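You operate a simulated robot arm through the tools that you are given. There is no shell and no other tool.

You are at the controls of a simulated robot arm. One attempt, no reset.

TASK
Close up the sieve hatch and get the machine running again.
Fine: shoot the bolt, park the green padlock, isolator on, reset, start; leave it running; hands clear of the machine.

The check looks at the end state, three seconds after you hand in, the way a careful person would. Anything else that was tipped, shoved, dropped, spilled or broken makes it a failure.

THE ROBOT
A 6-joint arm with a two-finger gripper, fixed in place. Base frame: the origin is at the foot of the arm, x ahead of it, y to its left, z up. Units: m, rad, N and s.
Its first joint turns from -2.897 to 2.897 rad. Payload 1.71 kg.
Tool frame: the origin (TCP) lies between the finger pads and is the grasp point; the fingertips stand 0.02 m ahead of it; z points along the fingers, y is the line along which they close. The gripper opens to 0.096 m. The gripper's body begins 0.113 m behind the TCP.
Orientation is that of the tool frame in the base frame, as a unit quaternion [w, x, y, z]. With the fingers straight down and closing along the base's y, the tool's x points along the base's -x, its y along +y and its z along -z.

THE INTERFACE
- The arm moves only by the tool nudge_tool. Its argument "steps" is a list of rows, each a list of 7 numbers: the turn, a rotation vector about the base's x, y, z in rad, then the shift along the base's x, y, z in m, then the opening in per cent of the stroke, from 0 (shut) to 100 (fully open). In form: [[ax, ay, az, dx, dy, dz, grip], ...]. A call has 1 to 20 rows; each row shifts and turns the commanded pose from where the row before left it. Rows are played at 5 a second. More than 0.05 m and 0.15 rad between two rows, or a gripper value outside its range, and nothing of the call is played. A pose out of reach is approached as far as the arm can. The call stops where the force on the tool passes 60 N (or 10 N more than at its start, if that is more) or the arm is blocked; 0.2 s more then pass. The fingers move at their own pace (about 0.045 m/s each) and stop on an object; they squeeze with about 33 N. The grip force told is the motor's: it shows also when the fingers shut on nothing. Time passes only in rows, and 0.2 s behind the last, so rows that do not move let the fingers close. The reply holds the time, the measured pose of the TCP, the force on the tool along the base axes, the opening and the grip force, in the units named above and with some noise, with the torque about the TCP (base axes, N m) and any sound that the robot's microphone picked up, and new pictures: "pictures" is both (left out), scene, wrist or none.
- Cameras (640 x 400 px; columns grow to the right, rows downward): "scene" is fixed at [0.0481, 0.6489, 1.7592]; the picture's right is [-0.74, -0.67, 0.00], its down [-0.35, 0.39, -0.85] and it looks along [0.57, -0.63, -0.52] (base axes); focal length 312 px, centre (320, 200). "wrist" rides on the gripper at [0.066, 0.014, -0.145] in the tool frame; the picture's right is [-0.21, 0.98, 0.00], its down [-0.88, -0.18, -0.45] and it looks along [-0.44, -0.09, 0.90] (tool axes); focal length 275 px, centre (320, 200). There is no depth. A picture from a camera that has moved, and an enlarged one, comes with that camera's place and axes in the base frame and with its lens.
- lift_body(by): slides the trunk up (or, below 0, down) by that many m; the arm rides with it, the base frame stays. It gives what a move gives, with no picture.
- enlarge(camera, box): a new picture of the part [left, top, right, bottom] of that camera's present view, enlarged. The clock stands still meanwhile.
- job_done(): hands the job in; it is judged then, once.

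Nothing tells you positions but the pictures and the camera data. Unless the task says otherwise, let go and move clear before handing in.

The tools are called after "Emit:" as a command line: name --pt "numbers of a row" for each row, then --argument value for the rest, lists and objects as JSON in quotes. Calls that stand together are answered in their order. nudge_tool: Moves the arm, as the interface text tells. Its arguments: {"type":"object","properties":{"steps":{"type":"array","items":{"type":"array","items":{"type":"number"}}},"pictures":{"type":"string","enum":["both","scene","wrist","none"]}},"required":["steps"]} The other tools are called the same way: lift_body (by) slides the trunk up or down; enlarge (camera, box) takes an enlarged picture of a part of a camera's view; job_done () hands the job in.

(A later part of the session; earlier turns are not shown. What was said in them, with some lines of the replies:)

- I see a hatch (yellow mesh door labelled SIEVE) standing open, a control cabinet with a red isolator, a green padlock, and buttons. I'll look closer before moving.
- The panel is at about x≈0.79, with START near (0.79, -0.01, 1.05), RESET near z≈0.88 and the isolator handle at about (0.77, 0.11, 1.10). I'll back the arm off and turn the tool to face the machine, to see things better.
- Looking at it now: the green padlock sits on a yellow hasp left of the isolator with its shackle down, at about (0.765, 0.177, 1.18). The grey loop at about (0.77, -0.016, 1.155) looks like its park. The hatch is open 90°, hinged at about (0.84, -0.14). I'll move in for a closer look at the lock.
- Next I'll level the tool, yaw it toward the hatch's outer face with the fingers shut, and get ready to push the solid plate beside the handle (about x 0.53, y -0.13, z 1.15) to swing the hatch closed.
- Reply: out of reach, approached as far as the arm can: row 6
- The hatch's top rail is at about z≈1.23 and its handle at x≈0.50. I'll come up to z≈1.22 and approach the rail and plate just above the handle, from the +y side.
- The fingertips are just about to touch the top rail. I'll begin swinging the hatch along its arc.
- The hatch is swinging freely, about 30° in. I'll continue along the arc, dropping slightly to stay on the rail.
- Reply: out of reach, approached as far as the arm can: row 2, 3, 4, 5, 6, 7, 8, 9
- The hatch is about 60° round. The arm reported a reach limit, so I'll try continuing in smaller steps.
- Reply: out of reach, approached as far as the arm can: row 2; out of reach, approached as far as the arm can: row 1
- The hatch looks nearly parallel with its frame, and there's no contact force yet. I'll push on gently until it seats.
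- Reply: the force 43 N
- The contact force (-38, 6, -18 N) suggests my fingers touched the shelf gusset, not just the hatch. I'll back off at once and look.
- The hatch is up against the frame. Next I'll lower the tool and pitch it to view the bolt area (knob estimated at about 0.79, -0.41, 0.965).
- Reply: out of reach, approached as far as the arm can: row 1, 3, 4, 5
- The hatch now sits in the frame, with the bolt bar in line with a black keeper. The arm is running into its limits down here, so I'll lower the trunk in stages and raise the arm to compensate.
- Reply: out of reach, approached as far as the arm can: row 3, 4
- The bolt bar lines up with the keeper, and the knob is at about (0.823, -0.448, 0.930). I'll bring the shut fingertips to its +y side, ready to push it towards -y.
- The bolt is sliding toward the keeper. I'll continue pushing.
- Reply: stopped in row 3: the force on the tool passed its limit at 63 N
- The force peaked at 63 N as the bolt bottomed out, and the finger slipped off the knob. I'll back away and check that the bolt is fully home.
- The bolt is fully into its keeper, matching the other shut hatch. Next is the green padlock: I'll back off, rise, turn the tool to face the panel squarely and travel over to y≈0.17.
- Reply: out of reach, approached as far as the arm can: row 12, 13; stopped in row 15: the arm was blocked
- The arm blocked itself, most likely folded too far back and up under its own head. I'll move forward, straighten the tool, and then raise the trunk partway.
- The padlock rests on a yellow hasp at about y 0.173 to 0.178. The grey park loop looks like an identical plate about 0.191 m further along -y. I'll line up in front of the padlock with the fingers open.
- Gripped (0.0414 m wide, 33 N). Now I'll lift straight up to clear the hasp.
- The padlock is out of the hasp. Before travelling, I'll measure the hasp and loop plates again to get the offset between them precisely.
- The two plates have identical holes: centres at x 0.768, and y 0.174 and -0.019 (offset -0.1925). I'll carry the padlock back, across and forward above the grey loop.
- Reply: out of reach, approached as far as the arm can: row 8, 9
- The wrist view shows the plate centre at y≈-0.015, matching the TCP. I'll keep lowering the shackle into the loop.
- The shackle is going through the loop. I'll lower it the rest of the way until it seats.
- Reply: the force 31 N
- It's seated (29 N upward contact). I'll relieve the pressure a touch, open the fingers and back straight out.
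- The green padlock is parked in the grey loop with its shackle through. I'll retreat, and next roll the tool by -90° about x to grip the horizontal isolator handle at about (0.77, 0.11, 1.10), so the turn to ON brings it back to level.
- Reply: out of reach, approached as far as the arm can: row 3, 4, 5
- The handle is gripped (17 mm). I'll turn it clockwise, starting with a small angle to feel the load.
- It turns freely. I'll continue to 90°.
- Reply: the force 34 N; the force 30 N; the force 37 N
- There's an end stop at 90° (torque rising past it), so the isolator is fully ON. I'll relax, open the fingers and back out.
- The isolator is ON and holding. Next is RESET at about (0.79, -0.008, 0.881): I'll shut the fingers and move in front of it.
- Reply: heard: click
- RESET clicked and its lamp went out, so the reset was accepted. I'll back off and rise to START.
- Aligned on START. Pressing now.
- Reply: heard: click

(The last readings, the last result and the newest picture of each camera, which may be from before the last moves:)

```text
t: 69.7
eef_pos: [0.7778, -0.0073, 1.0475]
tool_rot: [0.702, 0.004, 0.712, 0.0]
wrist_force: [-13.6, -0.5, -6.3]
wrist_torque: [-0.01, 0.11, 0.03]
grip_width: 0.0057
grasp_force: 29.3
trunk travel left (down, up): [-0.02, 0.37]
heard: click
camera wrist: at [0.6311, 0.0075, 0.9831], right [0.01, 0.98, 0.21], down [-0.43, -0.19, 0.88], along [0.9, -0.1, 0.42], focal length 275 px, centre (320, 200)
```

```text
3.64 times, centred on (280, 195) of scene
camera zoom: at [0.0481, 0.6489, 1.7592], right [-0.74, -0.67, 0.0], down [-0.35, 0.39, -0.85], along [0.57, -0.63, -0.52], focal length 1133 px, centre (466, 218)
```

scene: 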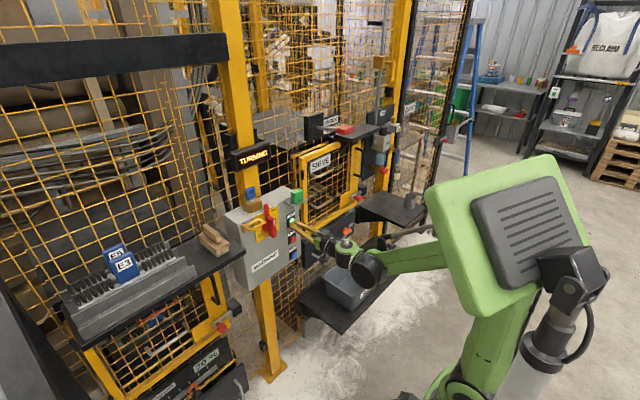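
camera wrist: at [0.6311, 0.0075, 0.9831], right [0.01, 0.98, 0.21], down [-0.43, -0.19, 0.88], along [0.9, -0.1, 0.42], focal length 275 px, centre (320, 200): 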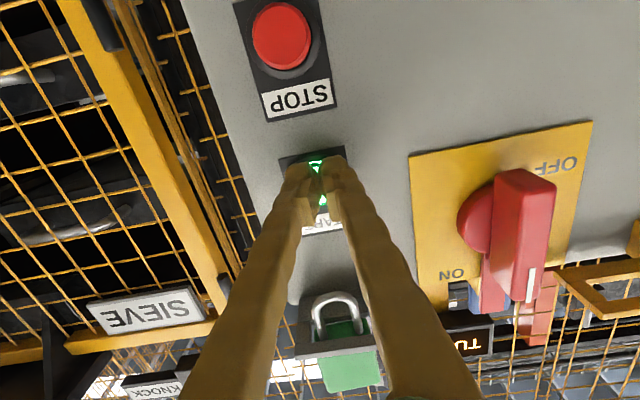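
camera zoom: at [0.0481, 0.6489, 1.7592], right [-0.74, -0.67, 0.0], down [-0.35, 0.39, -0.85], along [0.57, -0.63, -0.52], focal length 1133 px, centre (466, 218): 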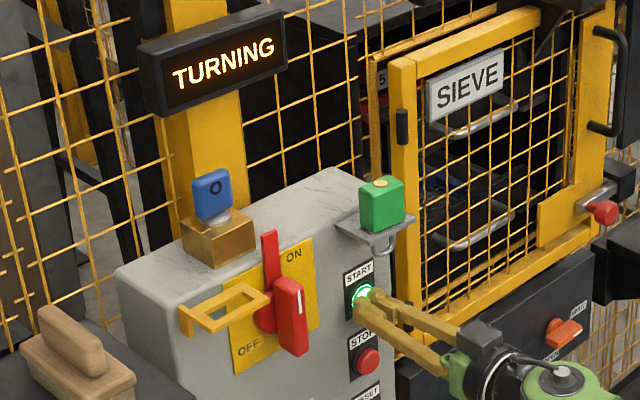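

The sign now reads TURNING and START is lit. I'll withdraw straight back from the panel.

Emit:
nudge_tool --pt "0 0 0 -0.02 0 0 0" --pt "0 0 0 -0.03 0 0 0" --pt "0 0 0 -0.03 0 0 0" --pt "0 0 0 -0.03 0 0 0" --pt "0 0 0 -0.03 0 0 0" --pictures "both"

Emit:
enlarge --camera "scene" --box '[220, 140, 400, 270]'

```text
t: 70.8
eef_pos: [0.6389, -0.0093, 1.0479]
tool_rot: [0.702, 0.005, 0.712, 0.0]
wrist_force: [-0.3, -0.2, 0.1]
wrist_torque: [0.03, -0.03, -0.02]
grip_width: 0.0
grasp_force: 29.1
trunk travel left (down, up): [-0.02, 0.37]
camera wrist: at [0.4915, 0.0065, 0.9839], right [0.01, 0.98, 0.21], down [-0.43, -0.19, 0.88], along [0.9, -0.1, 0.42], focal length 275 px, centre (320, 200)
```

scene: 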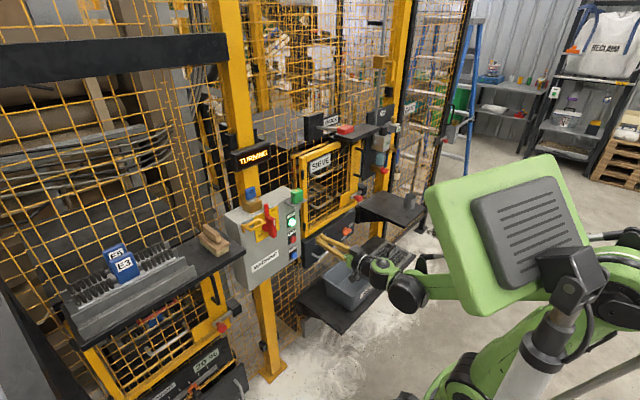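
wrist: 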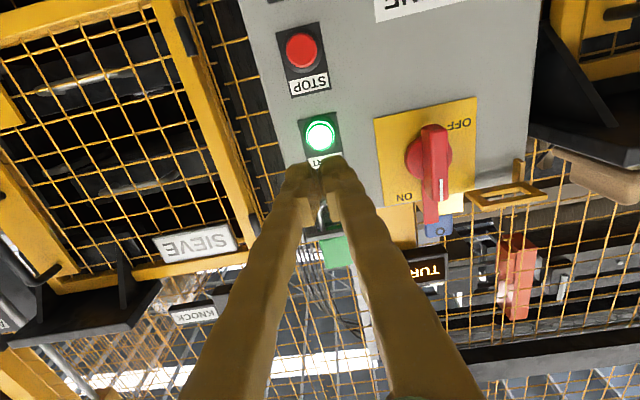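

```text
3.08 times, centred on (310, 205) of scene
camera zoom: at [0.0481, 0.6489, 1.7592], right [-0.74, -0.67, 0.0], down [-0.35, 0.39, -0.85], along [0.57, -0.63, -0.52], focal length 958 px, centre (351, 185)
```

zoom: 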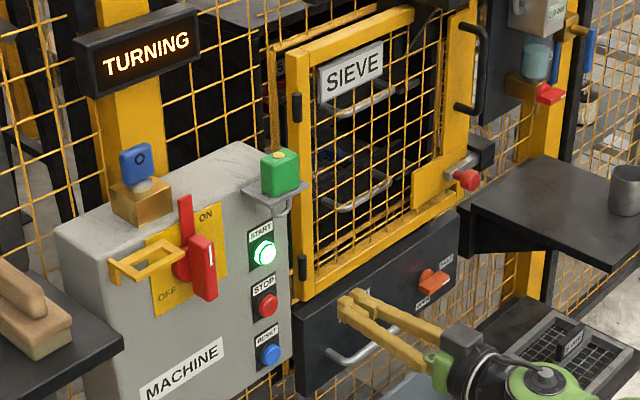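

Emit:
nudge_tool --pt "0 0 0 -0.025 0 0 0" --pt "0 0 0 -0.025 0 0 0" --pt "0 0 0 -0.025 0 0 0" --pt "0 0 0 -0.02 0 0 0" --pt "0 0 0 0 0 0 0" --pictures "both"

Emit:
enlarge --camera "scene" --box '[220, 140, 320, 260]'

Emit:
enlarge --camera "scene" --box '[310, 110, 440, 230]'

Emit:
enlarge --camera "scene" --box '[50, 200, 260, 400]'

```text
t: 72.0
eef_pos: [0.5468, -0.009, 1.0457]
tool_rot: [0.701, 0.005, 0.713, 0.0]
wrist_force: [1.3, 0.9, -0.1]
wrist_torque: [-0.01, -0.01, -0.03]
grip_width: 0.0001
grasp_force: 29.4
trunk travel left (down, up): [-0.02, 0.37]
camera wrist: at [0.3997, 0.0065, 0.9817], right [0.01, 0.98, 0.21], down [-0.43, -0.19, 0.88], along [0.9, -0.1, 0.42], focal length 275 px, centre (320, 200)
```

scene: 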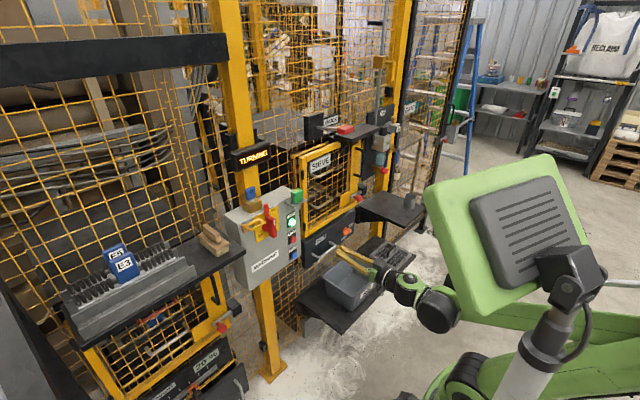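
wrist: 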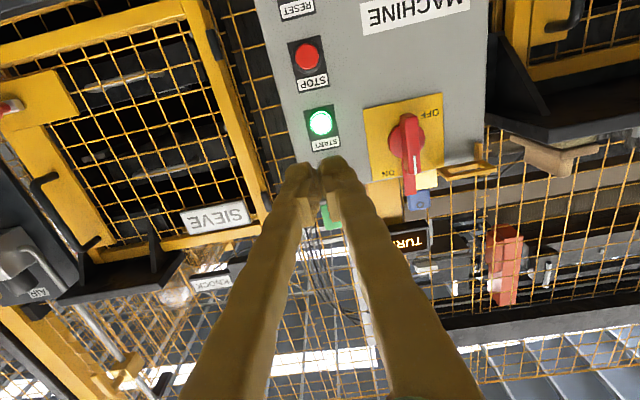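

```text
3.33 times, centred on (270, 200) of scene
camera zoom: at [0.0481, 0.6489, 1.7592], right [-0.74, -0.67, 0.0], down [-0.35, 0.39, -0.85], along [0.57, -0.63, -0.52], focal length 1038 px, centre (487, 200)
```

zoom: 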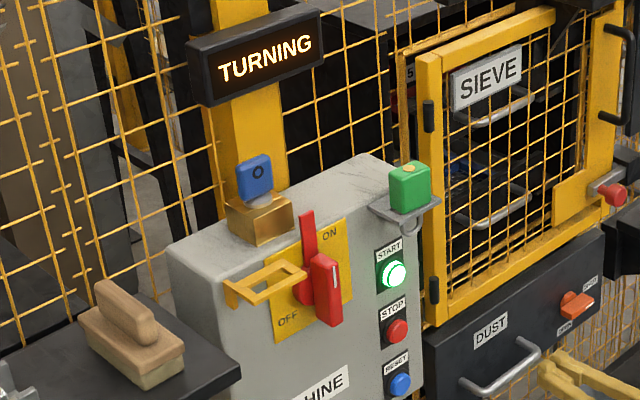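

```text
3.33 times, centred on (375, 170) of scene
camera zoom: at [0.0481, 0.6489, 1.7592], right [-0.74, -0.67, 0.0], down [-0.35, 0.39, -0.85], along [0.57, -0.63, -0.52], focal length 1038 px, centre (137, 300)
```

zoom: 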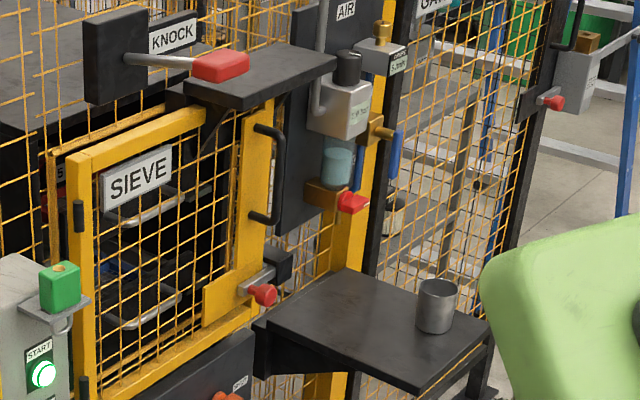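

```text
2.00 times, centred on (155, 300) of scene
camera zoom: at [0.0481, 0.6489, 1.7592], right [-0.74, -0.67, 0.0], down [-0.35, 0.39, -0.85], along [0.57, -0.63, -0.52], focal length 623 px, centre (650, 0)
```

zoom: 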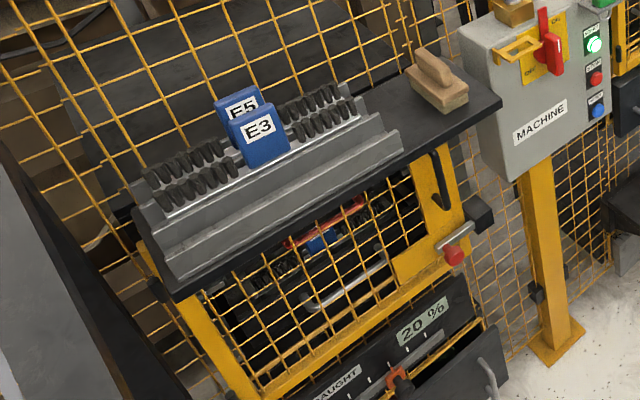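

Emit:
nudge_tool --pt "0 0 0 -0.02 0 0 0" --pt "0 0 0 -0.02 0 0 0" --pt "0 0 0 -0.02 0 0 0" --pt "0 0 0 -0.015 0 0 0" --pt "0 0 0 0 0 0 0" --pt "0 0 0 0 0 0 0" --pt "0 0 0 0 0 0 0" --pt "0 0 0 0 0 0 0" --pt "0 0 0 0 0 0 0" --pt "0 0 0 0 0 0 0" --pictures "both"

Emit:
enlarge --camera "scene" --box '[220, 140, 400, 270]'

```text
t: 74.2
eef_pos: [0.4762, -0.01, 1.0433]
tool_rot: [0.702, 0.004, 0.712, 0.001]
wrist_force: [0.1, -1.3, 2.3]
wrist_torque: [0.0, 0.1, -0.03]
grip_width: 0.0
grasp_force: 29.5
trunk travel left (down, up): [-0.02, 0.37]
camera wrist: at [0.3299, 0.0049, 0.9804], right [0.01, 0.98, 0.21], down [-0.43, -0.19, 0.88], along [0.9, -0.1, 0.42], focal length 275 px, centre (320, 200)
```

scene: 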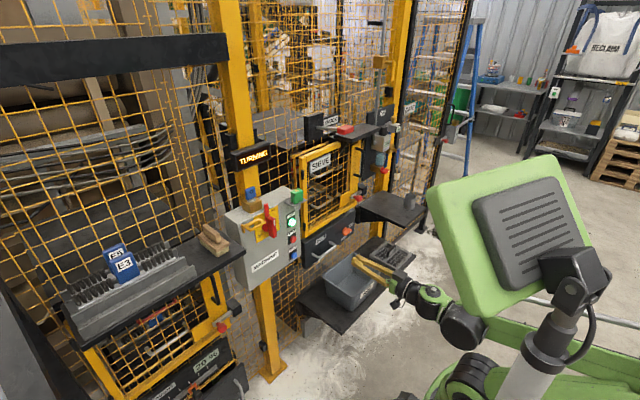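
wrist: 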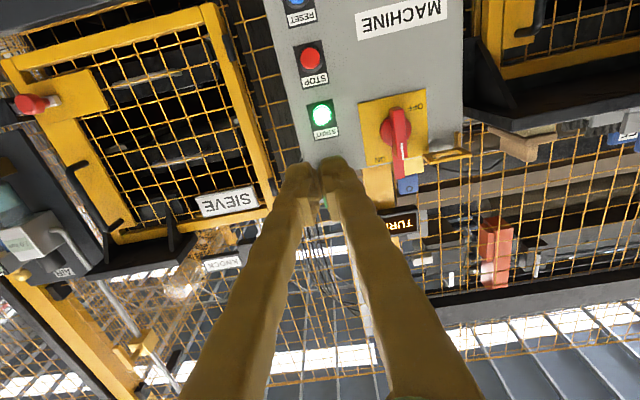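

```text
3.08 times, centred on (310, 205) of scene
camera zoom: at [0.0481, 0.6489, 1.7592], right [-0.74, -0.67, 0.0], down [-0.35, 0.39, -0.85], along [0.57, -0.63, -0.52], focal length 958 px, centre (351, 185)
```

zoom: 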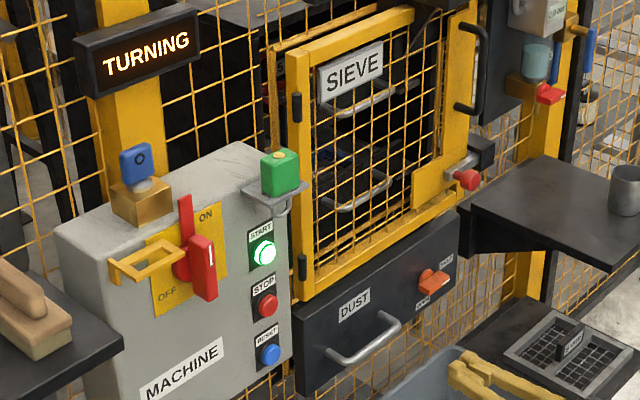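

The hatch is shut with its bolt in the keeper, and the green padlock is parked in the grey loop. The isolator is ON, RESET is done, and the machine is running: the sign reads TURNING and START is lit. The arm is about 0.3 m clear of the panel and nothing else looks disturbed, so I'm handing in.

Emit:
job_done

```text
The job is handed in.
```

The sieve hatch is closed and bolted, and the machine is running again: the sign reads TURNING and START is lit.

- **Hatch:** swung shut, with the bolt pushed right into its keeper.
- **Padlock:** the green padlock is off the isolator and parked in the grey loop on the right of the panel.
- **Isolator:** turned to ON, up against its end stop.
- **Reset and start:** both clicked. The RESET lamp went out and the machine started.
- **Arm:** drawn back about 0.3 m from the panel, with the fingers empty.

While closing the hatch, the fingers pushed against something at about 40 N. It was probably the bracket under the KNOCK shelf above the hatch. I backed off straight away, and nothing had moved in the pictures afterwards. Everything else in view also looked undisturbed when I handed in.
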